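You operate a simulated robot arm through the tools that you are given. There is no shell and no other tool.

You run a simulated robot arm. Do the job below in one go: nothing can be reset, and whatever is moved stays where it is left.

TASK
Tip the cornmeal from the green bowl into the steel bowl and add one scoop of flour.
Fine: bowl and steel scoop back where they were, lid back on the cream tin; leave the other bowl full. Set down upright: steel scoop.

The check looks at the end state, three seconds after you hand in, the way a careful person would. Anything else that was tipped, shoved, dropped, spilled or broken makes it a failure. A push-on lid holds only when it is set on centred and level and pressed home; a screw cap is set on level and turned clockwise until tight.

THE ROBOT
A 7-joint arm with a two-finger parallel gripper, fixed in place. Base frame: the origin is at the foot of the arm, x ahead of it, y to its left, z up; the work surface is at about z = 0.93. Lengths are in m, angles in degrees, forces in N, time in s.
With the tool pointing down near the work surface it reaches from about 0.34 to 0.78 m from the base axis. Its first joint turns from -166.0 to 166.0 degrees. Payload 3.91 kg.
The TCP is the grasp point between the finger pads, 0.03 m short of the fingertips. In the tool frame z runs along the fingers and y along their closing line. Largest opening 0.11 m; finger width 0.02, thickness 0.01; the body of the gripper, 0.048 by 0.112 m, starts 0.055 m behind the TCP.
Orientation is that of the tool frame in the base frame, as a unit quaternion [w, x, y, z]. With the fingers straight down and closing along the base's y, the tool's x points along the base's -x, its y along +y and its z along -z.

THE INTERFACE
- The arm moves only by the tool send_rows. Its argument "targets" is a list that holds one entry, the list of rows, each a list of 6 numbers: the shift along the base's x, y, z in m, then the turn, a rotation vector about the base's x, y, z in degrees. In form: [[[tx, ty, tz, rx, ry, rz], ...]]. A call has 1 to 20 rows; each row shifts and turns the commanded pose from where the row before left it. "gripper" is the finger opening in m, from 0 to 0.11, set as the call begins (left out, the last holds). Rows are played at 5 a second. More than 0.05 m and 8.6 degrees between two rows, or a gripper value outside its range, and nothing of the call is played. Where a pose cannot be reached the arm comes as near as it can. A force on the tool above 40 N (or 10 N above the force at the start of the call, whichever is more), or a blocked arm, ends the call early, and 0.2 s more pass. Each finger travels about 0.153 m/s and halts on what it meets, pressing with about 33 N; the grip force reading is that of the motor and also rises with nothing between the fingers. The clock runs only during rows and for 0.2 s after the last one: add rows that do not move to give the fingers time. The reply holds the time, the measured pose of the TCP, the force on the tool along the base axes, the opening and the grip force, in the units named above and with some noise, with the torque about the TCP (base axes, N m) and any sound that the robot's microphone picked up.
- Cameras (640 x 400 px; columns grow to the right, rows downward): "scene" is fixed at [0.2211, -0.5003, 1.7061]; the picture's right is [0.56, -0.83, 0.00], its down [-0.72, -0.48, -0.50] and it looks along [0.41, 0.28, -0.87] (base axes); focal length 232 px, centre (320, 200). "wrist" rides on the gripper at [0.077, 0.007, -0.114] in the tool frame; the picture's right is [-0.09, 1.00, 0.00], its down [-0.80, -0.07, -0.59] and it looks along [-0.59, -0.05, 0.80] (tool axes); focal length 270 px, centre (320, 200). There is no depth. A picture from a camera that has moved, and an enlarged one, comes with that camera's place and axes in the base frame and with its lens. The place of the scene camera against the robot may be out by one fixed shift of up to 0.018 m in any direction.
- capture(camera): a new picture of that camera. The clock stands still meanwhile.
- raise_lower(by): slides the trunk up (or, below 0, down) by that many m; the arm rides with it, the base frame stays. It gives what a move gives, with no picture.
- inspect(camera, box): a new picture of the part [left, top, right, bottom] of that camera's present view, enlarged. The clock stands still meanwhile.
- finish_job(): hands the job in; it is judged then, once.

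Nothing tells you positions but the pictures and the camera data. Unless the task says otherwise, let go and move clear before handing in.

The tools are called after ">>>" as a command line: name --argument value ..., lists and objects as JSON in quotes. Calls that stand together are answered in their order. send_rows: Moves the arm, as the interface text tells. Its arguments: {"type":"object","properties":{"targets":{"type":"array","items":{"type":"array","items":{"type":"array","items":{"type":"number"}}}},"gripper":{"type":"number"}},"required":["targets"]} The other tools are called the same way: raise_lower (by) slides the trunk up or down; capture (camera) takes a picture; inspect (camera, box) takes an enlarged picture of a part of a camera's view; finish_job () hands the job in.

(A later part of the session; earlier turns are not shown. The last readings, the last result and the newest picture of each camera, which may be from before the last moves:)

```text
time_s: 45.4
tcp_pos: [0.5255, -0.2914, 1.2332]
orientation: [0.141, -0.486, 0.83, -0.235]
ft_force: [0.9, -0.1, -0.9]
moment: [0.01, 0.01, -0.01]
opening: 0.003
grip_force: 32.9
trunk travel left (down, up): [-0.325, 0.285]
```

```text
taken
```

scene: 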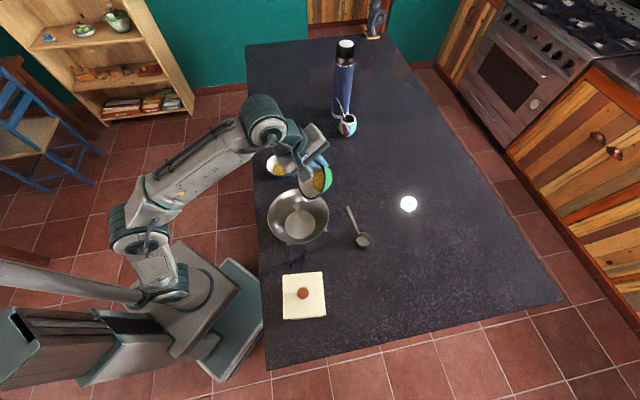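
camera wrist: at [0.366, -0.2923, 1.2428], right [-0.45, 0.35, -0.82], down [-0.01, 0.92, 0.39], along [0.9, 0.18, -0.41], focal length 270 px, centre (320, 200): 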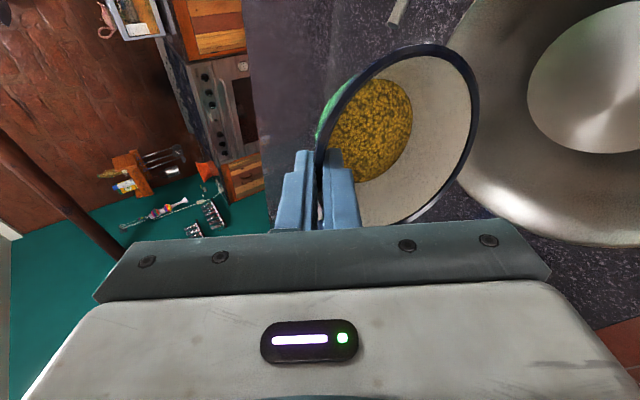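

The arm is now much less folded. Resuming the tilt with the lip held over the bowl.

>>> send_rows --targets '[[[-0.0061, 0.0034, -0.0063, -1.955, -3.49, 0], [-0.0063, 0.0035, -0.0068, -1.955, -3.49, 0], [-0.0065, 0.0036, -0.0073, -1.955, -3.49, 0], [-0.0066, 0.0037, -0.0079, -1.955, -3.49, 0], [-0.0067, 0.0038, -0.0033, -1.955, -3.49, 0], [-0.0068, 0.0038, -0.0034, -1.955, -3.49, 0], [-0.0069, 0.0039, 0.0005, -1.955, -3.49, 0], [0, 0, 0, 0, 0, 0]]]'

>>> inspect --camera "scene" --box '[220, 120, 420, 270]'

>>> capture --camera "wrist"

```text
time_s: 47.2
tcp_pos: [0.4806, -0.2666, 1.1988]
orientation: [0.255, -0.44, 0.746, -0.429]
ft_force: [0.1, 0.2, -2.2]
moment: [-0.01, 0.04, 0.0]
opening: 0.0034
grip_force: 33.4
trunk travel left (down, up): [-0.325, 0.285]
```

```text
2.67 times, centred on (320, 195) of scene
camera zoom: at [0.2211, -0.5003, 1.7061], right [0.56, -0.83, 0.0], down [-0.72, -0.48, -0.5], along [0.41, 0.28, -0.87], focal length 617 px, centre (320, 213)
```

zoom: 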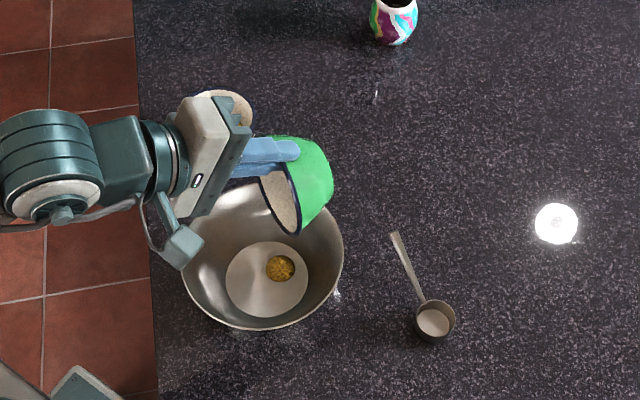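

```text
taken
camera wrist: at [0.3516, -0.2855, 1.2496], right [-0.39, 0.32, -0.86], down [-0.03, 0.93, 0.36], along [0.92, 0.17, -0.36], focal length 270 px, centre (320, 200)
```

wrist: 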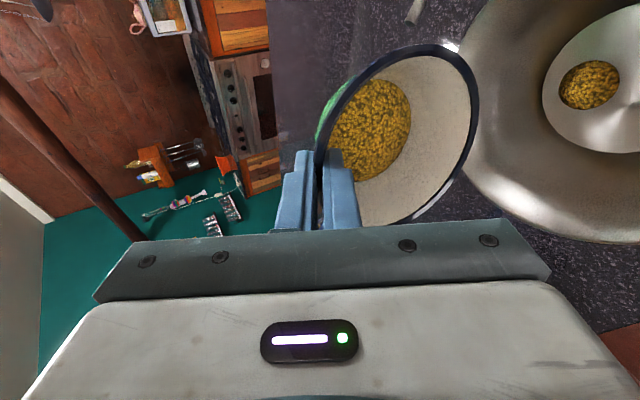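

Cornmeal is landing right in the middle of the steel bowl. Continuing the tilt in small steps.

>>> send_rows --targets '[[[-0.0068, 0.0038, 0, -1.955, -3.49, 0], [-0.0068, 0.0038, -0.0005, -1.955, -3.49, 0], [0, 0, 0, 0, 0, 0], [-0.0068, 0.0038, -0.001, -1.955, -3.49, 0], [-0.0067, 0.0038, -0.0017, -1.955, -3.49, 0], [0, 0, 0, 0, 0, 0], [0, 0, 0, 0, 0, 0], [0, 0, 0, 0, 0, 0]]]'

>>> inspect --camera "scene" --box '[220, 120, 420, 270]'

>>> capture --camera "wrist"

```text
time_s: 49.0
tcp_pos: [0.453, -0.2526, 1.1969]
orientation: [0.313, -0.4, 0.68, -0.529]
ft_force: [-0.7, -0.4, -1.9]
moment: [0.01, 0.09, 0.04]
opening: 0.0035
grip_force: 32.7
trunk travel left (down, up): [-0.325, 0.285]
```

```text
2.67 times, centred on (320, 195) of scene
camera zoom: at [0.2211, -0.5003, 1.7061], right [0.56, -0.83, 0.0], down [-0.72, -0.48, -0.5], along [0.41, 0.28, -0.87], focal length 617 px, centre (320, 213)
```

zoom: 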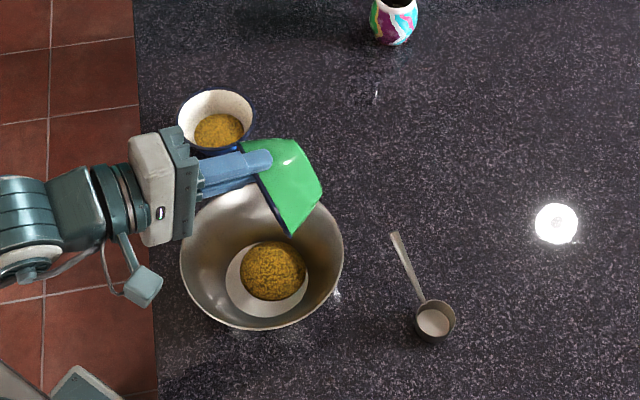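

```text
taken
camera wrist: at [0.3167, -0.266, 1.2169], right [-0.17, 0.2, -0.97], down [-0.1, 0.97, 0.21], along [0.98, 0.14, -0.14], focal length 270 px, centre (320, 200)
```

wrist: 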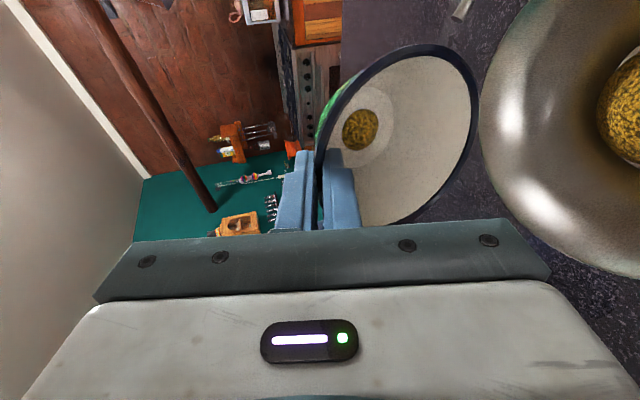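

Most of it is out and in the bowl; a small patch remains. Continuing to tilt a bit further.

>>> send_rows --targets '[[[-0.0066, 0.0037, -0.0021, -1.955, -3.49, 0], [-0.0065, 0.0036, -0.0027, -1.955, -3.49, 0], [0, 0, 0, 0, 0, 0], [0, 0, 0, 0, 0, 0], [0, 0, 0, 0, 0, 0]]]'

>>> capture --camera "wrist"

>>> inspect --camera "scene" --box '[220, 120, 420, 270]'

```text
time_s: 50.2
tcp_pos: [0.44, -0.2439, 1.1912]
orientation: [0.339, -0.379, 0.641, -0.575]
ft_force: [-0.2, 0.2, -1.7]
moment: [0.02, 0.07, 0.0]
opening: 0.0032
grip_force: 32.6
trunk travel left (down, up): [-0.325, 0.285]
```

```text
taken
camera wrist: at [0.3015, -0.2566, 1.1967], right [-0.05, 0.13, -0.99], down [-0.12, 0.98, 0.13], along [0.99, 0.13, -0.03], focal length 270 px, centre (320, 200)
```

wrist: 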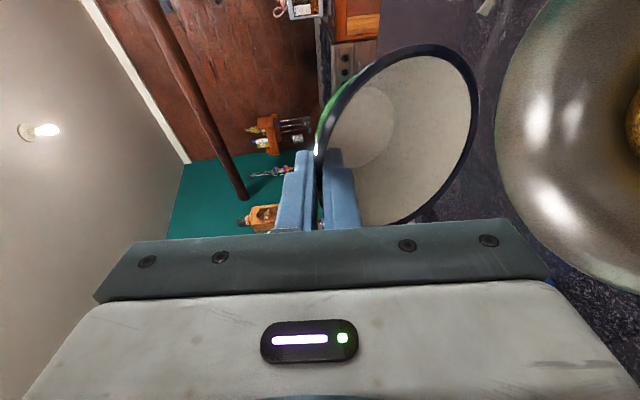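

```text
2.67 times, centred on (320, 195) of scene
camera zoom: at [0.2211, -0.5003, 1.7061], right [0.56, -0.83, 0.0], down [-0.72, -0.48, -0.5], along [0.41, 0.28, -0.87], focal length 617 px, centre (320, 213)
```

zoom: 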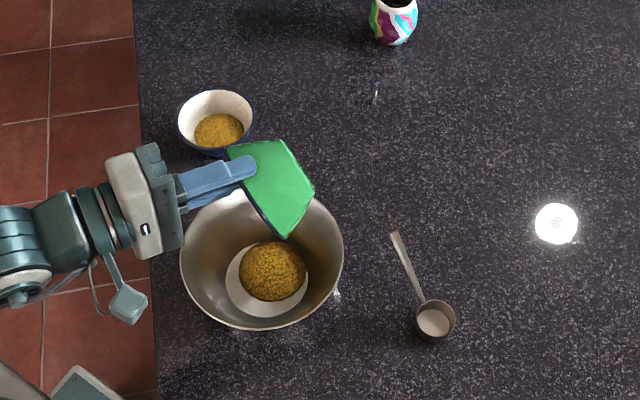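

The green bowl is empty, with nothing spilled outside. Tilting it back upright and returning it.

>>> send_rows --targets '[[[0.0092, -0.0051, 0.004, 3.91, 6.98, 0], [0.0092, -0.0051, 0.004, 3.91, 6.98, 0], [0.0092, -0.0051, 0.004, 3.91, 6.98, 0], [0.0092, -0.0051, 0.004, 3.91, 6.98, 0], [0.0092, -0.0051, 0.004, 3.91, 6.98, 0], [0.0092, -0.0051, 0.004, 3.91, 6.98, 0], [0.0092, -0.0051, 0.004, 3.91, 6.98, 0], [0.0092, -0.0051, 0.004, 3.91, 6.98, 0], [0.0092, -0.0051, 0.004, 3.91, 6.98, 0], [0.0092, -0.0051, 0.004, 3.91, 6.98, 0], [0.0092, -0.0051, 0.004, 3.91, 6.98, 0], [0.0092, -0.0051, 0.004, 3.91, 6.98, 0], [0.0092, -0.0051, 0.004, 3.91, 6.98, 0], [0.0092, -0.0051, 0.004, 3.91, 6.98, 0], [0, 0, 0, 0, 0, 0]]]'

>>> capture --camera "scene"

```text
time_s: 53.4
tcp_pos: [0.476, -0.2623, 1.1922]
orientation: [0.005, -0.506, 0.862, -0.004]
ft_force: [-1.1, 0.8, -1.7]
moment: [-0.04, -0.06, 0.02]
opening: 0.0034
grip_force: 33.2
out of reach, approached as far as the arm can: row 9, 10, 11, 12, 13, 14
trunk travel left (down, up): [-0.325, 0.285]
```

```text
taken
```

scene: 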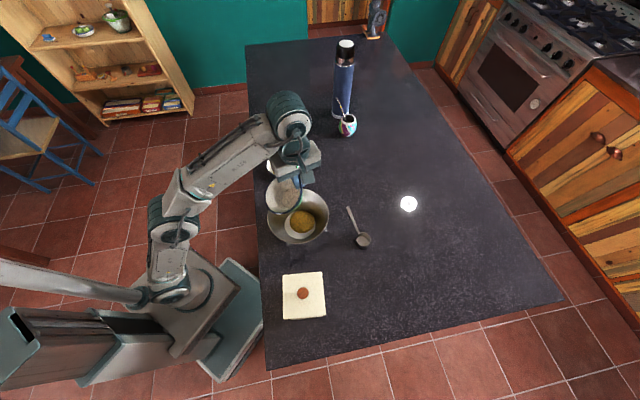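

With the trunk low the arm can't lean back the last 28°. I'll restore the trunk height (raising everything clear), then finish levelling.

>>> raise_lower --by 0.2

>>> send_rows --targets '[[[0.008, -0.0045, -0.02, 0, 0, 0], [0.008, -0.0045, -0.02, 0, 0, 0], [0.008, -0.0045, -0.02, 0, 0, 0], [0.008, -0.0045, -0.02, 0, 0, 0], [0.008, -0.0045, -0.02, 0, 0, 0], [0.008, -0.0045, -0.02, 0, 0, 0], [0, 0, 0, 0, 0, 0]]]'

>>> raise_lower --by 0.05

>>> capture --camera "scene"

```text
time_s: 55.5
tcp_pos: [0.4757, -0.2623, 1.3939]
orientation: [0.004, -0.506, 0.863, -0.003]
ft_force: [-0.4, 0.0, -1.6]
moment: [-0.03, -0.05, 0.02]
opening: 0.0032
grip_force: 33.0
trunk travel left (down, up): [-0.525, 0.085]
```

```text
time_s: 57.1
tcp_pos: [0.5215, -0.2885, 1.271]
orientation: [0.005, -0.506, 0.862, -0.003]
ft_force: [0.4, -0.1, -1.0]
moment: [-0.03, -0.01, -0.03]
opening: 0.0034
grip_force: 32.9
trunk travel left (down, up): [-0.525, 0.085]
```

```text
time_s: 58.1
tcp_pos: [0.5205, -0.2888, 1.3214]
orientation: [0.005, -0.507, 0.862, -0.004]
ft_force: [-0.6, -0.1, -1.5]
moment: [-0.05, -0.04, 0.0]
opening: 0.0034
grip_force: 33.2
trunk travel left (down, up): [-0.575, 0.035]
```

```text
taken
```

scene: 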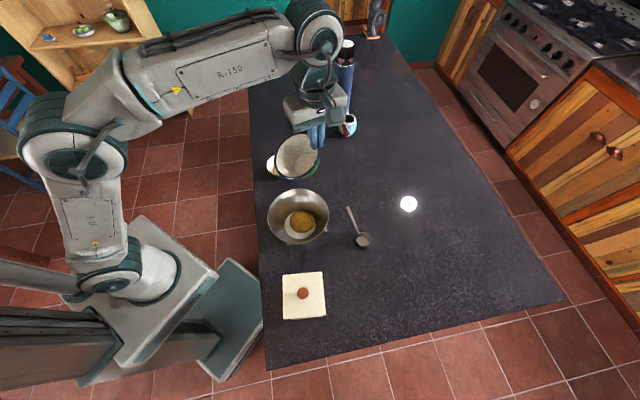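

Now I'll level the bowl and lower a little.

>>> send_rows --targets '[[[0, 0, -0.02, 3.5, 6.25, 0], [0, 0, -0.02, 3.5, 6.25, 0], [0, 0, -0.02, 3.5, 6.25, 0], [0, 0, -0.02, 3.5, 6.25, 0], [0, 0, -0.02, 0, 0, 0], [0, 0, 0, 0, 0, 0]]]'

```text
time_s: 59.5
tcp_pos: [0.4828, -0.2591, 1.2273]
orientation: [-0.12, -0.49, 0.838, 0.209]
ft_force: [0.0, -0.6, -2.2]
moment: [-0.05, -0.11, -0.04]
opening: 0.0033
grip_force: 32.8
out of reach, approached as far as the arm can: row 4
trunk travel left (down, up): [-0.575, 0.035]
```

Level again. Travelling back to above the bowl's original place with the reverse yaw.

>>> send_rows --targets '[[[0.01417, 0.0143, -0.002, 0, 0, -3.59], [0.01417, 0.0143, -0.002, 0, 0, -3.59], [0.01417, 0.0143, -0.002, 0, 0, -3.59], [0.01417, 0.0143, -0.002, 0, 0, -3.59], [0.01417, 0.0143, -0.002, 0, 0, -3.59], [0.01417, 0.0143, -0.002, 0, 0, -3.59], [0.01417, 0.0143, -0.002, 0, 0, -3.59], [0.01417, 0.0143, -0.002, 0, 0, -3.59], [0.01417, 0.0143, -0.002, 0, 0, -3.59], [0.01417, 0.0143, -0.002, 0, 0, -3.59], [0.01417, 0.0143, -0.002, 0, 0, -3.59], [0.01417, 0.0143, -0.002, 0, 0, -3.59], [0.01417, 0.0143, -0.002, 0, 0, -3.59], [0.01417, 0.0143, -0.002, 0, 0, -3.59], [0.01417, 0.0143, -0.002, 0, 0, -3.59], [0.01417, 0.0143, -0.002, 0, 0, -3.59], [0.01417, 0.0143, -0.002, 0, 0, -3.6], [0, 0, 0, 0, 0, 0], [0, 0, 0, 0, 0, 0]]]'

>>> inspect --camera "wrist" --box '[220, 60, 460, 210]'

>>> capture --camera "scene"

```text
time_s: 63.5
tcp_pos: [0.7262, -0.0173, 1.1935]
orientation: [0.004, 0.003, 0.97, 0.242]
ft_force: [0.6, 0.2, -1.2]
moment: [-0.1, 0.0, -0.03]
opening: 0.0032
grip_force: 33.1
trunk travel left (down, up): [-0.575, 0.035]
```

```text
2.67 times, centred on (340, 135) of wrist
camera zoom: at [0.6471, -0.064, 1.2979], right [0.09, 0.88, 0.47], down [0.8, -0.35, 0.5], along [0.6, 0.33, -0.73], focal length 721 px, centre (267, 373)
```

zoom: 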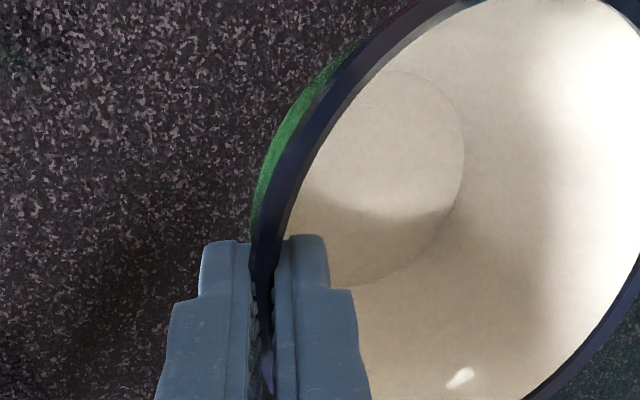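

```text
taken
```

scene: 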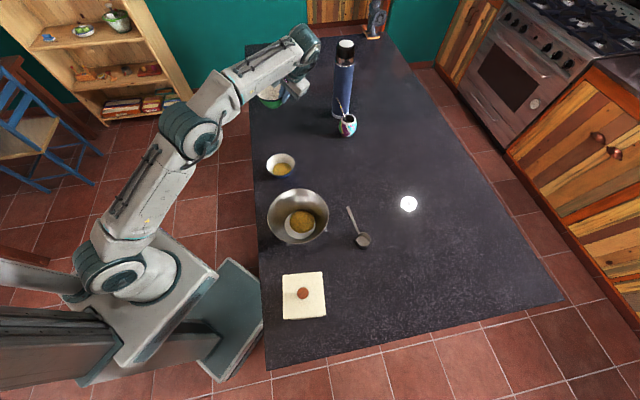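

The bowl sits in the grip just as it was after lift-off. Lowering to just above the table, with small pose corrections.

>>> send_rows --targets '[[[-0.0015, 0.001, -0.02, 0, 0.6, 0], [0, 0, -0.03, 0, 0, 0], [0, 0, -0.03, 0, 0, 0], [0, 0, -0.03, 0, 0, 0], [0, 0, -0.03, 0, 0, 0], [0, 0, -0.025, 0, 0, 0], [0, 0, -0.02, 0, 0, 0], [0, 0, -0.01, 0, 0, 0], [0, 0, 0, 0, 0, 0], [0, 0, 0, 0, 0, 0]]]'

>>> inspect --camera "scene" --box '[240, 90, 360, 170]'

```text
time_s: 65.7
tcp_pos: [0.7252, -0.0155, 0.9983]
orientation: [-0.002, 0.005, 0.97, 0.242]
ft_force: [0.1, -0.8, -1.5]
moment: [-0.1, 0.0, 0.02]
opening: 0.0034
grip_force: 33.1
trunk travel left (down, up): [-0.575, 0.035]
```

```text
5.00 times, centred on (300, 130) of scene
camera zoom: at [0.2211, -0.5003, 1.7061], right [0.56, -0.83, 0.0], down [-0.72, -0.48, -0.5], along [0.41, 0.28, -0.87], focal length 1157 px, centre (420, 550)
```

zoom: 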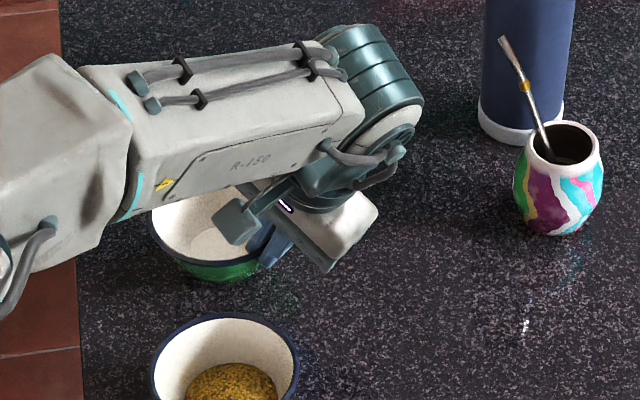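

Lowering the last ~1.5 cm in fine steps, watching the force.

>>> send_rows --targets '[[[-0.001, 0, -0.004, 0, 0, 0], [0, 0, -0.004, 0, 0, 0], [0, 0, -0.002, 0, 0, 0], [0, 0, 0, 0, 0, 0]]]'

>>> send_rows --targets '[[[0, 0, -0.002, 0, 0, 0], [0, 0, -0.002, 0, 0, 0], [0, 0, 0, 0, 0, 0]]]'

>>> inspect --camera "wrist" --box '[220, 60, 460, 210]'

>>> inspect --camera "scene" --box '[240, 90, 360, 170]'

```text
time_s: 66.7
tcp_pos: [0.7224, -0.0162, 0.9917]
orientation: [0.001, 0.004, 0.97, 0.243]
ft_force: [3.4, 0.1, 19.8]
moment: [0.62, -0.2, -0.11]
opening: 0.0033
grip_force: 32.9
trunk travel left (down, up): [-0.575, 0.035]
```

```text
time_s: 67.5
tcp_pos: [0.7216, -0.0161, 0.9896]
orientation: [0.002, 0.004, 0.97, 0.242]
ft_force: [6.3, -1.1, 35.7]
moment: [1.08, -0.25, -0.2]
opening: 0.004
grip_force: 33.3
trunk travel left (down, up): [-0.575, 0.035]
```

```text
2.67 times, centred on (340, 135) of wrist
camera zoom: at [0.6436, -0.0636, 1.093], right [0.1, 0.88, 0.47], down [0.8, -0.35, 0.49], along [0.6, 0.33, -0.73], focal length 721 px, centre (267, 373)
```

zoom: 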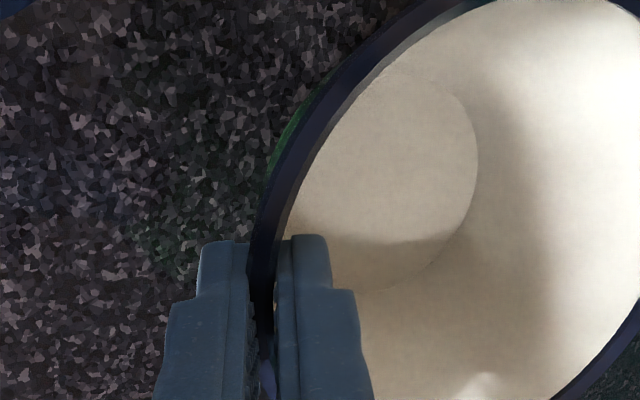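

```text
5.00 times, centred on (300, 130) of scene
camera zoom: at [0.2211, -0.5003, 1.7061], right [0.56, -0.83, 0.0], down [-0.72, -0.48, -0.5], along [0.41, 0.28, -0.87], focal length 1157 px, centre (420, 550)
```

zoom: 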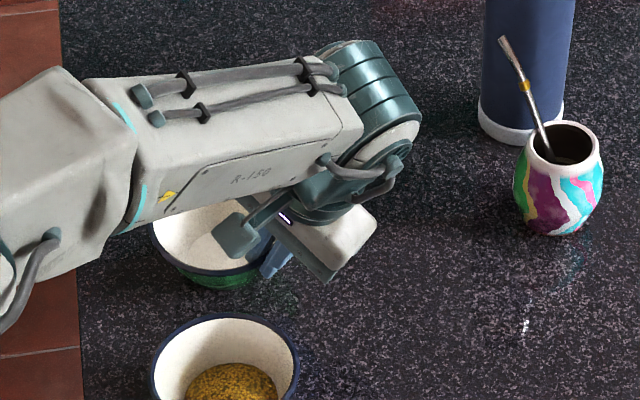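

The bowl is on the table (contact force rising). I'll relieve the pressure and then open gently.

>>> send_rows --targets '[[[0, 0, 0.002, 0, 0, 0], [0, 0, 0.002, 0, 0, 0], [0, 0, 0, 0, 0, 0]]]'

>>> send_rows --targets '[[[0, 0, 0, 0, 0, 0], [0, 0, 0, 0, 0, 0], [0, 0, 0, 0, 0, 0]]]' --gripper 0.012

>>> send_rows --targets '[[[0, 0, 0, 0, 0, 0], [0, 0, 0, 0, 0, 0], [0, 0, 0, 0, 0, 0]]]' --gripper 0.05

>>> inspect --camera "wrist" --box '[220, 60, 460, 210]'

```text
time_s: 68.3
tcp_pos: [0.7228, -0.0152, 0.9892]
orientation: [-0.002, 0.004, 0.97, 0.242]
ft_force: [5.2, 0.4, 21.6]
moment: [0.67, -0.29, -0.16]
opening: 0.0036
grip_force: 33.2
trunk travel left (down, up): [-0.575, 0.035]
```

```text
time_s: 69.1
tcp_pos: [0.723, -0.0154, 0.9883]
orientation: [-0.002, 0.004, 0.97, 0.241]
ft_force: [0.3, -0.4, 0.6]
moment: [0.02, 0.0, 0.03]
opening: 0.0119
grip_force: 0.1
trunk travel left (down, up): [-0.575, 0.035]
```

```text
time_s: 69.9
tcp_pos: [0.7244, -0.0157, 0.9878]
orientation: [-0.002, 0.005, 0.97, 0.242]
ft_force: [0.0, 0.4, -0.2]
moment: [-0.03, 0.0, 0.01]
opening: 0.0499
grip_force: 0.0
trunk travel left (down, up): [-0.575, 0.035]
```

```text
2.67 times, centred on (340, 135) of wrist
camera zoom: at [0.6458, -0.0631, 1.0935], right [0.1, 0.88, 0.47], down [0.8, -0.35, 0.49], along [0.59, 0.33, -0.74], focal length 721 px, centre (267, 373)
```

zoom: 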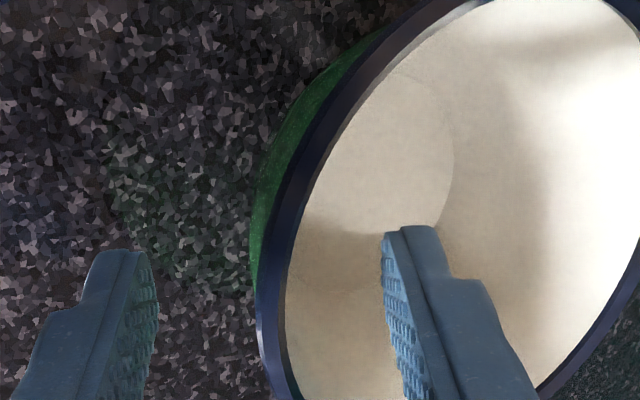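

Released cleanly. Retreating along the tool axis, then checking the bowl's place.

>>> send_rows --targets '[[[0, -0.0094, 0.0177, 0, 0, 0], [0, -0.0094, 0.0177, 0, 0, 0], [0, -0.0094, 0.0177, 0, 0, 0], [0, -0.0094, 0.0177, 0, 0, 0], [0, -0.0094, 0.0177, 0, 0, 0], [0, -0.0094, 0.0177, 0, 0, 0], [0, -0.0094, 0.0177, 0, 0, 0], [0, -0.0094, 0.0177, 0, 0, 0], [0, -0.0094, 0.0177, 0, 0, 0], [0, -0.0094, 0.0177, 0, 0, 0], [0, 0, 0, 0, 0, 0]]]'

>>> inspect --camera "scene" --box '[240, 110, 400, 210]'

```text
time_s: 72.3
tcp_pos: [0.7236, -0.1111, 1.1654]
orientation: [-0.001, 0.004, 0.97, 0.242]
ft_force: [0.0, -0.5, -0.5]
moment: [0.0, 0.02, 0.0]
opening: 0.0501
grip_force: 0.1
trunk travel left (down, up): [-0.575, 0.035]
```

```text
4.00 times, centred on (320, 160) of scene
camera zoom: at [0.2211, -0.5003, 1.7061], right [0.56, -0.83, 0.0], down [-0.72, -0.48, -0.5], along [0.41, 0.28, -0.87], focal length 926 px, centre (320, 360)
```

zoom: 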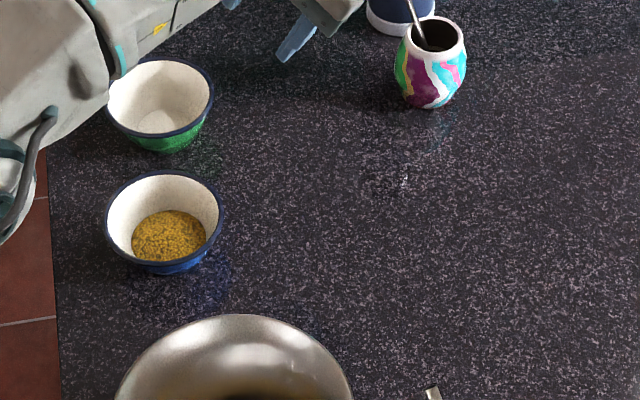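

The green bowl is back within about 5 mm of its old place, upright and empty. Before taking the scoop I'll rehearse a sideways roll in free air near the steel bowl, since that is how I'd like to dump the flour.

>>> send_rows --targets '[[[0, 0, 0.02, -7, 0, 0], [0, 0, 0.02, -7, 0, 0], [0, 0, 0.02, -7, 0, 0], [0, 0, 0.02, -7, 0, 0], [-0.0231, -0.024, 0, 0, 0, -3.65], [-0.0231, -0.024, 0, 0, 0, -3.65], [-0.0231, -0.024, 0, 0, 0, -3.65], [-0.0231, -0.024, 0, 0, 0, -3.65], [-0.0231, -0.024, 0, 0, 0, -3.65], [-0.0231, -0.024, 0, 0, 0, -3.65], [-0.0231, -0.024, 0, 0, 0, -3.65], [-0.0231, -0.024, 0, 0, 0, -3.65], [0, 0, 0, 0, 0, 0]]]'

>>> send_rows --targets '[[[0, 0, 0, 6.98, -3.91, 0], [0, 0, 0, 6.98, -3.91, 0], [0, 0, 0, 6.98, -3.91, 0], [0, 0, 0, 6.98, -3.91, 0], [0, 0, 0, 6.98, -3.91, 0], [0, 0, 0, 6.98, -3.91, 0], [0, 0, 0, 6.98, -3.91, 0], [0, 0, 0, 6.98, -3.91, 0], [0, 0, 0, 6.98, -3.91, 0], [0, 0, 0, 6.98, -3.91, 0], [0, 0, 0, 6.98, -3.91, 0], [0, 0, 0, 6.98, -3.91, 0], [0, 0, 0, 0, 0, 0]]]'

>>> capture --camera "scene"

```text
time_s: 75.1
tcp_pos: [0.585, -0.3257, 1.2725]
orientation: [-0.001, 0.257, 0.966, 0.0]
ft_force: [-0.8, -0.4, 0.1]
moment: [0.02, -0.04, 0.0]
opening: 0.0502
grip_force: 0.1
out of reach, approached as far as the arm can: row 2, 4, 5, 6, 7, 8, 9
trunk travel left (down, up): [-0.575, 0.035]
```

```text
time_s: 77.9
tcp_pos: [0.5821, -0.3246, 1.2697]
orientation: [0.184, 0.172, 0.646, 0.72]
ft_force: [0.4, -0.1, 0.1]
moment: [0.01, 0.02, 0.02]
opening: 0.0501
grip_force: 0.0
trunk travel left (down, up): [-0.575, 0.035]
```

```text
taken
```

scene: 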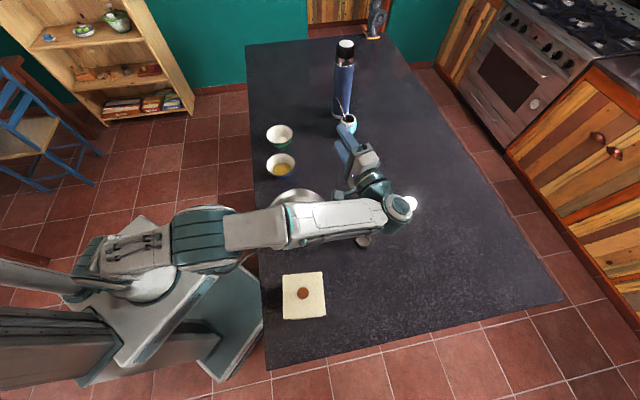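

The sideways roll to 96° works with no reach problem. Testing a bit further, to 128°.

>>> send_rows --targets '[[[0, 0, 0, 6.98, -3.91, 0], [0, 0, 0, 6.98, -3.91, 0], [0, 0, 0, 6.98, -3.91, 0], [0, 0, 0, 6.98, -3.91, 0], [0, 0, 0, 0, 0, 0]]]'

>>> capture --camera "scene"

```text
time_s: 79.1
tcp_pos: [0.5827, -0.3238, 1.27]
orientation: [0.223, 0.112, 0.423, 0.871]
ft_force: [0.3, -0.6, 0.3]
moment: [-0.02, 0.01, 0.02]
opening: 0.05
grip_force: 0.1
trunk travel left (down, up): [-0.575, 0.035]
```

```text
taken
```

scene: 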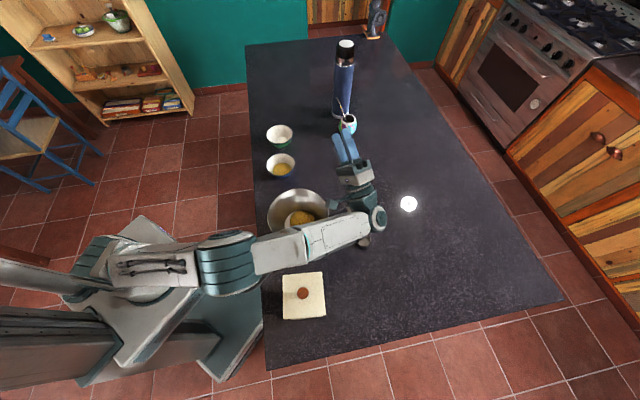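

Sideways tilt works well up to 128°. Rolling back to vertical; then the lid comes off first.

>>> send_rows --targets '[[[0, 0, 0, -6.98, 3.91, 0], [0, 0, 0, -6.98, 3.91, 0], [0, 0, 0, -6.98, 3.91, 0], [0, 0, 0, -6.98, 3.91, 0], [0, 0, 0, -6.98, 3.91, 0], [0, 0, 0, -6.98, 3.91, 0], [0, 0, 0, -6.98, 3.91, 0], [0, 0, 0, -6.98, 3.91, 0], [0, 0, 0, -6.98, 3.91, 0], [0, 0, 0, -6.98, 3.91, 0], [0, 0, 0, -6.98, 3.91, 0], [0, 0, 0, -6.98, 3.91, 0], [0, 0, 0, -6.98, 3.91, 0], [0, 0, 0, -6.98, 3.91, 0], [0, 0, 0, -6.98, 3.91, 0], [0, 0, 0, -6.98, 3.91, 0], [0, 0, 0, 0, 0, 0]]]'

>>> capture --camera "scene"

```text
time_s: 82.7
tcp_pos: [0.5831, -0.3251, 1.2683]
orientation: [-0.002, 0.257, 0.966, 0.0]
ft_force: [-0.3, 0.2, 0.1]
moment: [0.0, 0.03, -0.02]
opening: 0.0501
grip_force: 0.0
trunk travel left (down, up): [-0.575, 0.035]
```

```text
taken
```

scene: 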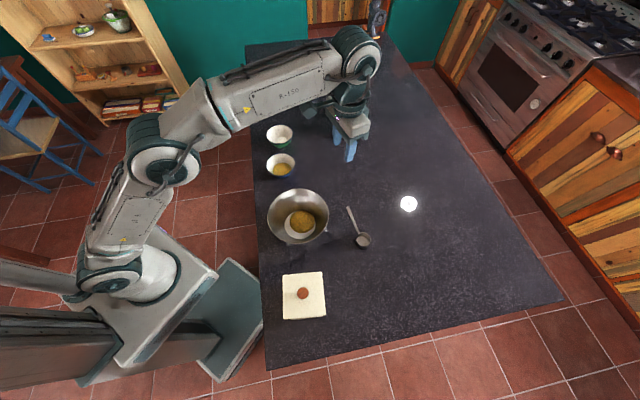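

Moving above the flour tin for a close look at its knob.

>>> send_rows --targets '[[[-0.0356, -0.0099, 0.003, 0, 0, -3], [-0.0356, -0.0099, 0.003, 0, 0, -3], [-0.0356, -0.0099, 0.003, 0, 0, -3], [-0.0356, -0.0099, 0.003, 0, 0, -3], [-0.0356, -0.0099, 0.003, 0, 0, -3], [-0.0356, -0.0099, 0.003, 0, 0, -3], [-0.0356, -0.0099, 0.003, 0, 0, -3], [-0.0356, -0.0099, 0.003, 0, 0, -3], [-0.0356, -0.0099, 0.003, 0, 0, -3], [0, 0, 0, 0, 0, 0]]]'

>>> capture --camera "wrist"

>>> capture --camera "scene"

```text
time_s: 84.9
tcp_pos: [0.2616, -0.4118, 1.297]
orientation: [-0.001, 0.475, 0.88, 0.0]
ft_force: [0.0, -0.4, -0.8]
moment: [-0.02, -0.02, 0.02]
opening: 0.0501
grip_force: 0.2
trunk travel left (down, up): [-0.575, 0.035]
```

```text
taken
camera wrist: at [0.2248, -0.3443, 1.4123], right [0.88, 0.47, 0.0], down [0.38, -0.71, 0.59], along [0.28, -0.52, -0.8], focal length 270 px, centre (320, 200)
```

wrist: 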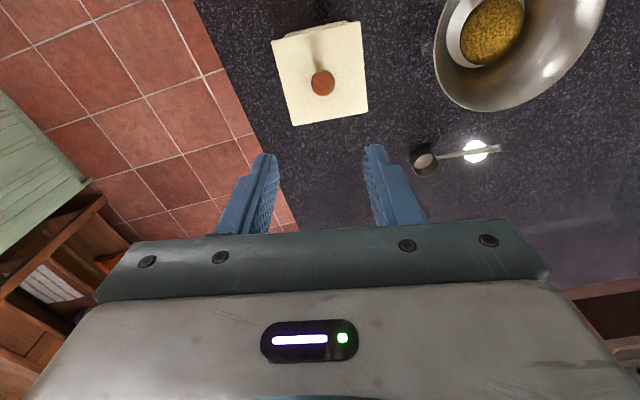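

```text
taken
```

scene: 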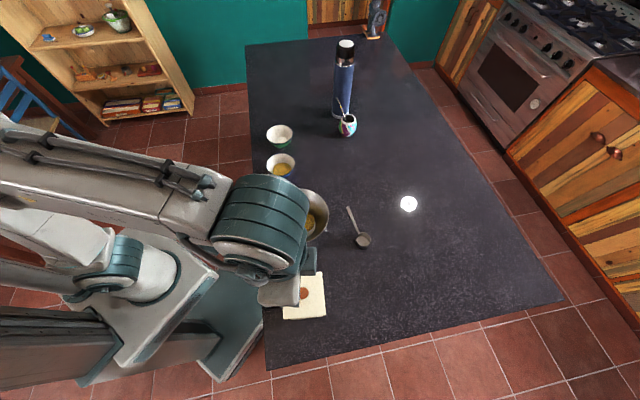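

>>> inspect --camera "wrist" --box '[260, 10, 380, 130]'

>>> inspect --camera "wrist" --box '[395, 120, 515, 195]'

```text
3.33 times, centred on (320, 70) of wrist
camera zoom: at [0.2248, -0.3443, 1.4123], right [0.88, 0.47, 0.0], down [0.38, -0.71, 0.59], along [0.28, -0.52, -0.8], focal length 901 px, centre (320, 633)
```

zoom: 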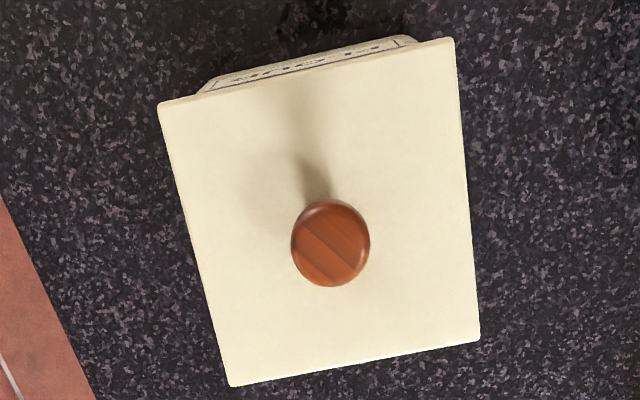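

```text
5.33 times, centred on (455, 158) of wrist
camera zoom: at [0.2248, -0.3443, 1.4123], right [0.88, 0.47, 0.0], down [0.38, -0.71, 0.59], along [0.28, -0.52, -0.8], focal length 1442 px, centre (-400, 427)
```

zoom: 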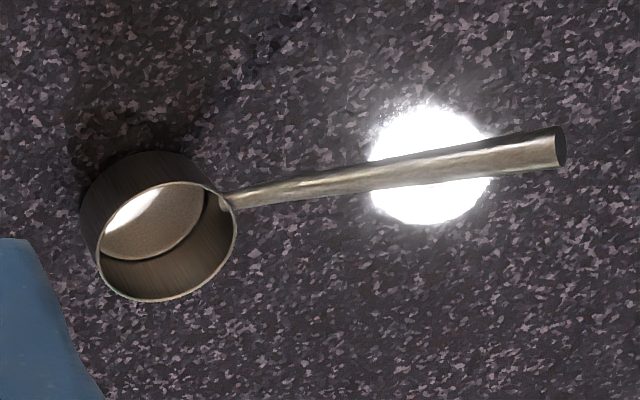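

Knob centre is about (0.267, -0.415) with its top near z 1.057, and the lid top is at about 1.033. Descending to just above the knob, then re-checking alignment.

>>> send_rows --targets '[[[0.0059, -0.003, -0.02, 0, 0, 0], [0, 0, -0.03, 0, 0, 0], [0, 0, -0.03, 0, 0, 0], [0, 0, -0.03, 0, 0, 0], [0, 0, -0.03, 0, 0, 0], [0, 0, -0.03, 0, 0, 0], [0, 0, -0.017, 0, 0, 0], [0, 0, 0, 0, 0, 0], [0, 0, 0, 0, 0, 0]]]' --gripper 0.06

>>> inspect --camera "wrist" --box '[200, 40, 440, 220]'

```text
time_s: 86.9
tcp_pos: [0.2677, -0.4182, 1.1115]
orientation: [-0.001, 0.475, 0.88, 0.0]
ft_force: [0.0, 0.0, 0.6]
moment: [-0.02, -0.05, -0.01]
opening: 0.06
grip_force: 0.1
trunk travel left (down, up): [-0.575, 0.035]
```

```text
2.22 times, centred on (320, 130) of wrist
camera zoom: at [0.2306, -0.3506, 1.2254], right [0.88, 0.47, 0.0], down [0.38, -0.71, 0.59], along [0.28, -0.52, -0.8], focal length 601 px, centre (320, 356)
```

zoom: 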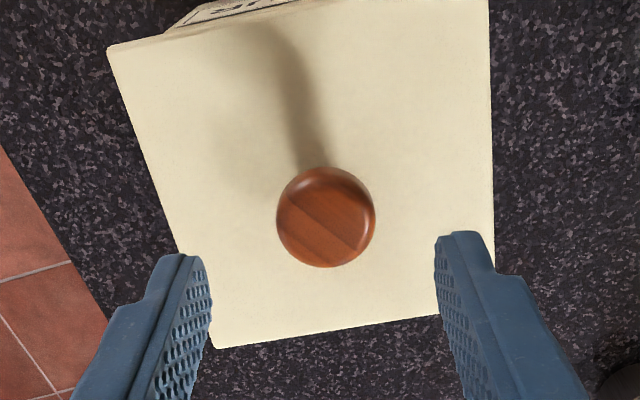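

Aligned within 2 mm. Descending around the knob, with finger tips staying above the lid.

>>> send_rows --targets '[[[0.0002, 0.0024, -0.01, 0, 0, 0], [0, 0, -0.01, 0, 0, 0], [0, 0, -0.01, 0, 0, 0], [0, 0, -0.01, 0, 0, 0], [0, 0, -0.004, 0, 0, 0], [0, 0, 0, 0, 0, 0]]]'

>>> inspect --camera "wrist" --box '[200, 40, 440, 220]'

```text
time_s: 88.3
tcp_pos: [0.2709, -0.4156, 1.0637]
orientation: [-0.001, 0.475, 0.88, 0.0]
ft_force: [0.0, 0.1, 0.0]
moment: [0.0, -0.01, 0.01]
opening: 0.0598
grip_force: 0.1
trunk travel left (down, up): [-0.575, 0.035]
```

```text
2.22 times, centred on (320, 130) of wrist
camera zoom: at [0.2323, -0.3482, 1.18], right [0.88, 0.47, 0.0], down [0.38, -0.71, 0.59], along [0.28, -0.52, -0.8], focal length 601 px, centre (320, 356)
```

zoom: 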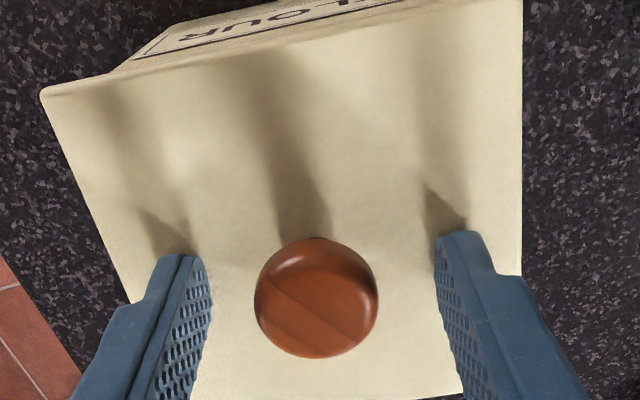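

>>> send_rows --targets '[[[-0.001, 0, -0.003, 0, 0, 0], [0, 0, -0.002, 0, 0, 0], [0, 0, -0.002, 0, 0, 0], [0, 0, 0, 0, 0, 0]]]'

>>> inspect --camera "wrist" --box '[200, 40, 440, 220]'

```text
time_s: 89.0
tcp_pos: [0.2697, -0.415, 1.066]
orientation: [0.006, 0.474, 0.88, -0.003]
ft_force: [-1.3, 8.1, 18.6]
moment: [0.26, 0.17, -0.07]
opening: 0.0598
grip_force: 0.1
trunk travel left (down, up): [-0.575, 0.035]
stopped in row 3: the force on the tool passed its limit at 44 N (the readings are from after the stop); the commanded pose is now the measured one
```

```text
2.22 times, centred on (320, 130) of wrist
camera zoom: at [0.2311, -0.3468, 1.1788], right [0.88, 0.47, 0.0], down [0.38, -0.7, 0.6], along [0.29, -0.53, -0.8], focal length 601 px, centre (320, 356)
```

zoom: 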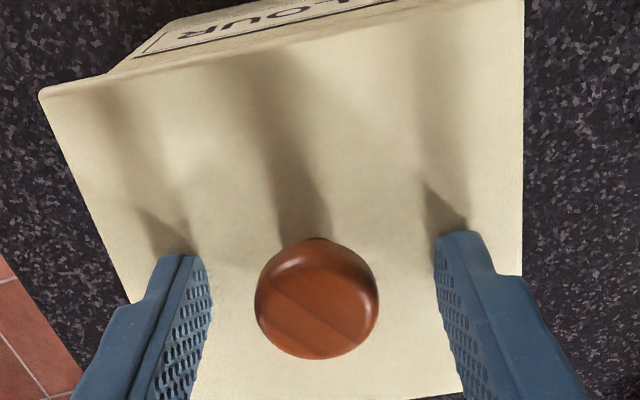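

Fingertips touched the lid (top at z ≈ 1.033). Backing off 3 mm, correcting the slight tilt, and closing on the knob.

>>> send_rows --targets '[[[0, 0, 0.002, 0, 0, 0], [0, 0, 0.001, 0.62, 0.44, 0], [0, 0, 0, 0, 0, 0]]]'

>>> send_rows --targets '[[[0, 0, 0, 0, 0, 0], [0, 0, 0, 0, 0, 0], [0, 0, 0, 0, 0, 0]]]' --gripper 0.036

>>> send_rows --targets '[[[0, 0, 0, 0, 0, 0], [0, 0, 0, 0, 0, 0], [0, 0, 0, 0, 0, 0]]]' --gripper 0.0

>>> inspect --camera "wrist" --box '[200, 40, 440, 220]'

```text
time_s: 89.8
tcp_pos: [0.2688, -0.4173, 1.0672]
orientation: [-0.002, 0.476, 0.88, 0.002]
ft_force: [-0.3, -0.1, -0.1]
moment: [-0.01, 0.01, 0.03]
opening: 0.0598
grip_force: 0.0
trunk travel left (down, up): [-0.575, 0.035]
```

```text
time_s: 90.6
tcp_pos: [0.2698, -0.4172, 1.0673]
orientation: [-0.002, 0.475, 0.88, 0.0]
ft_force: [-0.8, -0.7, -0.4]
moment: [0.01, -0.02, -0.02]
opening: 0.0358
grip_force: 0.1
trunk travel left (down, up): [-0.575, 0.035]
```

```text
time_s: 91.4
tcp_pos: [0.2693, -0.4184, 1.0665]
orientation: [-0.002, 0.475, 0.88, 0.001]
ft_force: [0.3, 0.6, -0.2]
moment: [0.03, -0.03, -0.01]
opening: 0.028
grip_force: 33.1
trunk travel left (down, up): [-0.575, 0.035]
heard: snap
```

```text
2.22 times, centred on (320, 130) of wrist
camera zoom: at [0.2328, -0.3504, 1.1815], right [0.88, 0.47, 0.0], down [0.38, -0.71, 0.59], along [0.28, -0.52, -0.81], focal length 601 px, centre (320, 356)
```

zoom: 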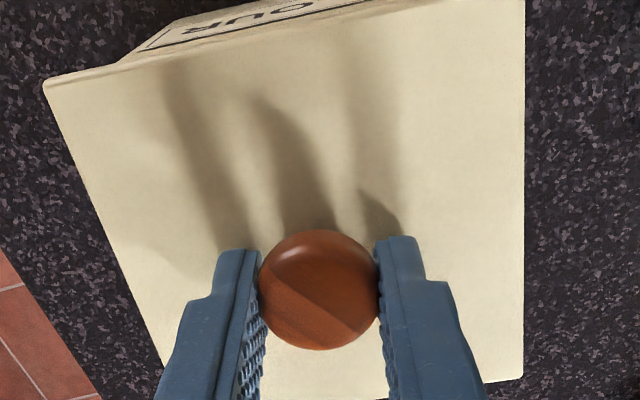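

The knob is held (28 mm wide) and I heard a snap, possibly the lid popping loose. Pulling up gently in small steps.

>>> send_rows --targets '[[[0, 0, 0.003, 0, 0, 0], [0, 0, 0.003, 0, 0, 0], [0, 0, 0.004, 0, 0, 0], [0, 0, 0, 0, 0, 0]]]'

>>> inspect --camera "wrist" --box '[200, 0, 440, 220]'

>>> inspect --camera "scene" --box '[250, 240, 370, 340]'

```text
time_s: 92.4
tcp_pos: [0.2691, -0.4174, 1.0754]
orientation: [-0.003, 0.474, 0.88, 0.001]
ft_force: [-0.3, 0.9, -1.2]
moment: [-0.01, 0.0, -0.01]
opening: 0.028
grip_force: 33.5
trunk travel left (down, up): [-0.575, 0.035]
```

```text
1.82 times, centred on (320, 110) of wrist
camera zoom: at [0.232, -0.35, 1.1916], right [0.88, 0.47, 0.0], down [0.38, -0.71, 0.59], along [0.28, -0.52, -0.81], focal length 491 px, centre (320, 364)
```

zoom: 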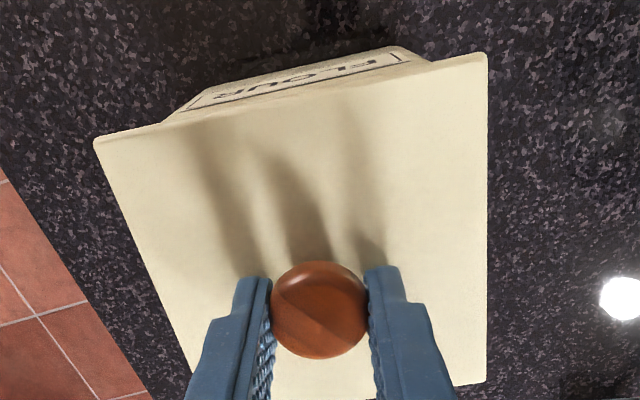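

```text
4.00 times, centred on (310, 290) of scene
camera zoom: at [0.2211, -0.5003, 1.7061], right [0.56, -0.83, 0.0], down [-0.72, -0.48, -0.5], along [0.41, 0.28, -0.87], focal length 926 px, centre (360, -160)
```

zoom: 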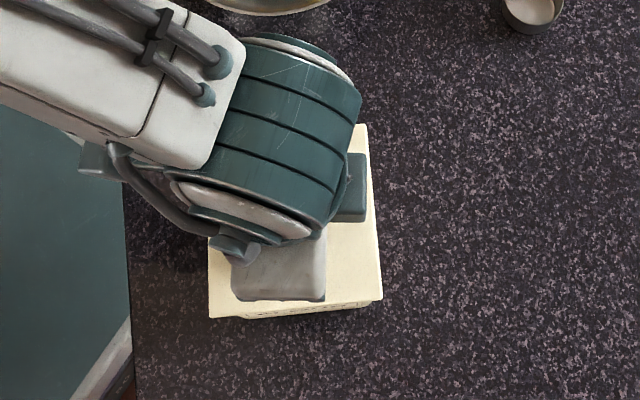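

The lid lifts with almost no force. Raising it further and confirming the tin stays on the table.

>>> send_rows --targets '[[[0, 0, 0.01, 0, 0, 0], [0, 0, 0.02, 0, 0, 0], [0, 0, 0.03, 0, 0, 0], [0, 0, 0.03, 0, 0, 0], [0, 0, 0.03, 0, 0, 0], [0, 0, 0, 0, 0, 0]]]'

>>> capture --camera "wrist"

>>> capture --camera "scene"

```text
time_s: 93.8
tcp_pos: [0.2676, -0.4181, 1.1972]
orientation: [-0.003, 0.475, 0.88, 0.001]
ft_force: [-0.6, -0.5, -0.3]
moment: [0.02, -0.02, -0.02]
opening: 0.0281
grip_force: 33.1
trunk travel left (down, up): [-0.575, 0.035]
```

```text
taken
camera wrist: at [0.2313, -0.3502, 1.3115], right [0.88, 0.47, 0.0], down [0.38, -0.71, 0.59], along [0.28, -0.52, -0.81], focal length 270 px, centre (320, 200)
```

wrist: 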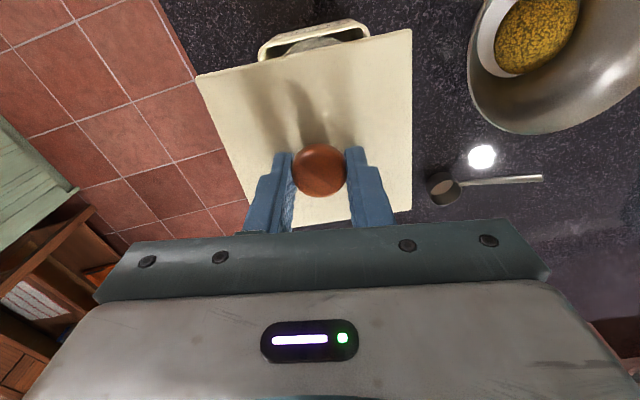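

```text
taken
```

scene: 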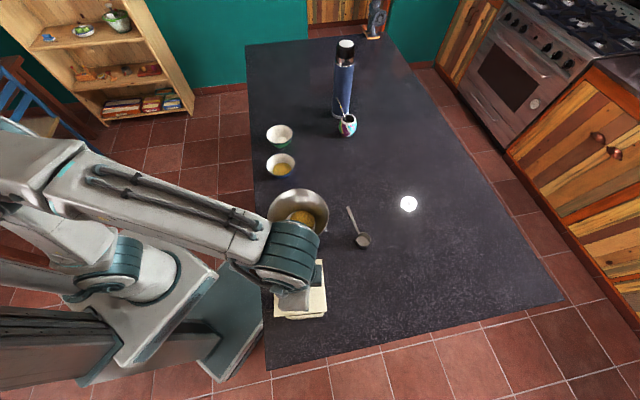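

The lid is free and the tin stays put with flour inside. I'll set the lid down on clear table at about (0.40, -0.565).

>>> send_rows --targets '[[[0.022, -0.0245, 0, 0, 0, 0], [0.022, -0.0245, 0, 0, 0, 0], [0.022, -0.0245, 0, 0, 0, 0], [0.022, -0.0245, 0, 0, 0, 0], [0.022, -0.0245, 0, 0, 0, 0], [0.022, -0.0245, 0, 0, 0, 0], [0, 0, -0.03, 0, 0, 0], [0, 0, -0.03, 0, 0, 0], [0, 0, -0.03, 0, 0, 0], [0, 0, -0.03, 0, 0, 0], [0, 0, -0.03, 0, 0, 0], [0, 0, -0.02, 0, 0, 0], [0, 0, -0.01, 0, 0, 0], [0, 0, 0, 0, 0, 0]]]'

>>> capture --camera "wrist"

>>> capture --camera "scene"

```text
time_s: 96.8
tcp_pos: [0.4015, -0.5656, 1.0146]
orientation: [-0.002, 0.475, 0.88, 0.001]
ft_force: [0.5, 0.5, -1.0]
moment: [0.0, 0.01, -0.02]
opening: 0.0282
grip_force: 32.8
trunk travel left (down, up): [-0.575, 0.035]
```

```text
taken
camera wrist: at [0.3651, -0.4992, 1.1285], right [0.88, 0.47, 0.0], down [0.38, -0.71, 0.59], along [0.28, -0.52, -0.81], focal length 270 px, centre (320, 200)
```

wrist: 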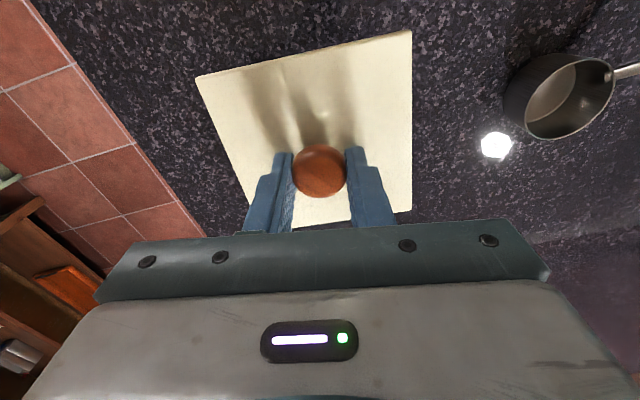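

```text
taken
```

scene: 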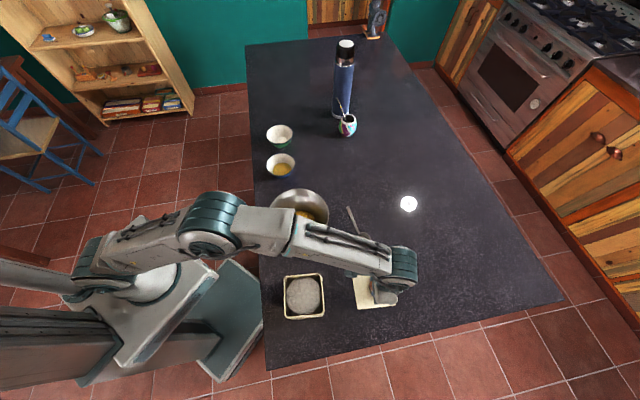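

Lowering the lid in fine steps until it touches.

>>> send_rows --targets '[[[0, 0, -0.006, 0, 0, 0], [0, 0, -0.006, 0, 0, 0], [0, 0, -0.006, 0, 0, 0], [0, 0, 0, 0, 0, 0]]]'

>>> inspect --camera "wrist" --box '[180, 20, 440, 230]'

```text
time_s: 97.8
tcp_pos: [0.4024, -0.5641, 0.9968]
orientation: [-0.002, 0.475, 0.88, 0.001]
ft_force: [0.6, -0.4, -0.7]
moment: [-0.01, -0.02, 0.0]
opening: 0.028
grip_force: 32.6
trunk travel left (down, up): [-0.575, 0.035]
```

```text
1.90 times, centred on (310, 125) of wrist
camera zoom: at [0.3652, -0.4972, 1.1121], right [0.88, 0.47, 0.0], down [0.38, -0.71, 0.59], along [0.28, -0.52, -0.81], focal length 515 px, centre (339, 343)
```

zoom: 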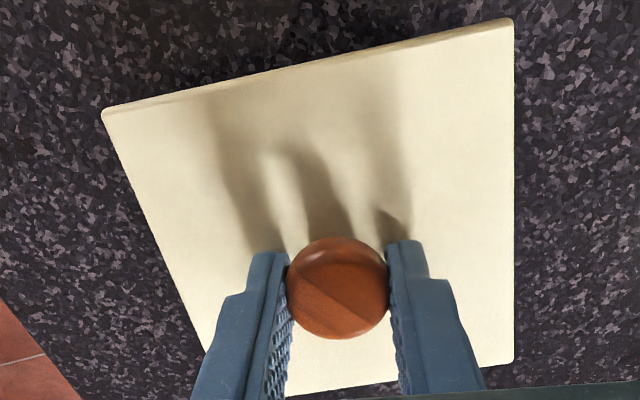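

>>> send_rows --targets '[[[0, 0, -0.004, 0, 0, 0], [0, 0, -0.003, 0, 0, 0], [0, 0, -0.003, 0, 0, 0], [0, 0, 0, 0, 0, 0]]]'

```text
time_s: 98.8
tcp_pos: [0.402, -0.5645, 0.9885]
orientation: [-0.002, 0.475, 0.88, 0.002]
ft_force: [0.0, -0.3, -1.0]
moment: [0.03, 0.0, 0.0]
opening: 0.0281
grip_force: 33.3
trunk travel left (down, up): [-0.575, 0.035]
```

I saw no contact yet at 0.9885; continuing down in 2 mm steps.

>>> send_rows --targets '[[[0, 0, -0.002, 0, 0, 0], [0, 0, -0.002, 0, 0, 0], [0, 0, 0, 0, 0, 0]]]'

>>> send_rows --targets '[[[0, 0, -0.002, 0, 0, 0], [0, 0, -0.002, 0, 0, 0], [0, 0, 0, 0, 0, 0]]]'

```text
time_s: 99.6
tcp_pos: [0.4035, -0.5627, 0.9832]
orientation: [-0.002, 0.474, 0.88, 0.001]
ft_force: [0.1, -0.4, -0.2]
moment: [-0.01, 0.01, 0.0]
opening: 0.0283
grip_force: 32.8
trunk travel left (down, up): [-0.575, 0.035]
```

```text
time_s: 100.4
tcp_pos: [0.4029, -0.5644, 0.979]
orientation: [-0.002, 0.475, 0.88, 0.002]
ft_force: [0.6, 0.4, -0.9]
moment: [0.0, -0.03, -0.03]
opening: 0.0281
grip_force: 33.2
trunk travel left (down, up): [-0.575, 0.035]
```

>>> send_rows --targets '[[[0, 0, -0.002, 0, 0, 0], [0, 0, -0.002, 0, 0, 0], [0, 0, 0, 0, 0, 0]]]'

>>> inspect --camera "wrist" --box '[180, 20, 440, 230]'

```text
time_s: 101.2
tcp_pos: [0.4018, -0.5649, 0.9764]
orientation: [-0.002, 0.475, 0.88, 0.001]
ft_force: [-0.1, 0.1, -0.2]
moment: [0.01, 0.02, 0.02]
opening: 0.028
grip_force: 33.4
trunk travel left (down, up): [-0.575, 0.035]
```

```text
1.90 times, centred on (310, 125) of wrist
camera zoom: at [0.3652, -0.4968, 1.0913], right [0.88, 0.47, 0.0], down [0.38, -0.71, 0.59], along [0.28, -0.52, -0.81], focal length 515 px, centre (339, 343)
```

zoom: 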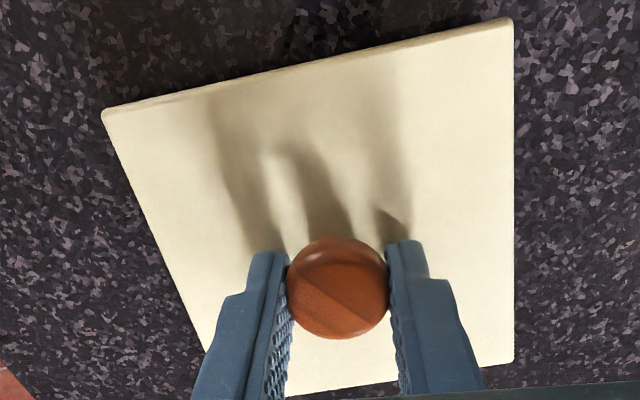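

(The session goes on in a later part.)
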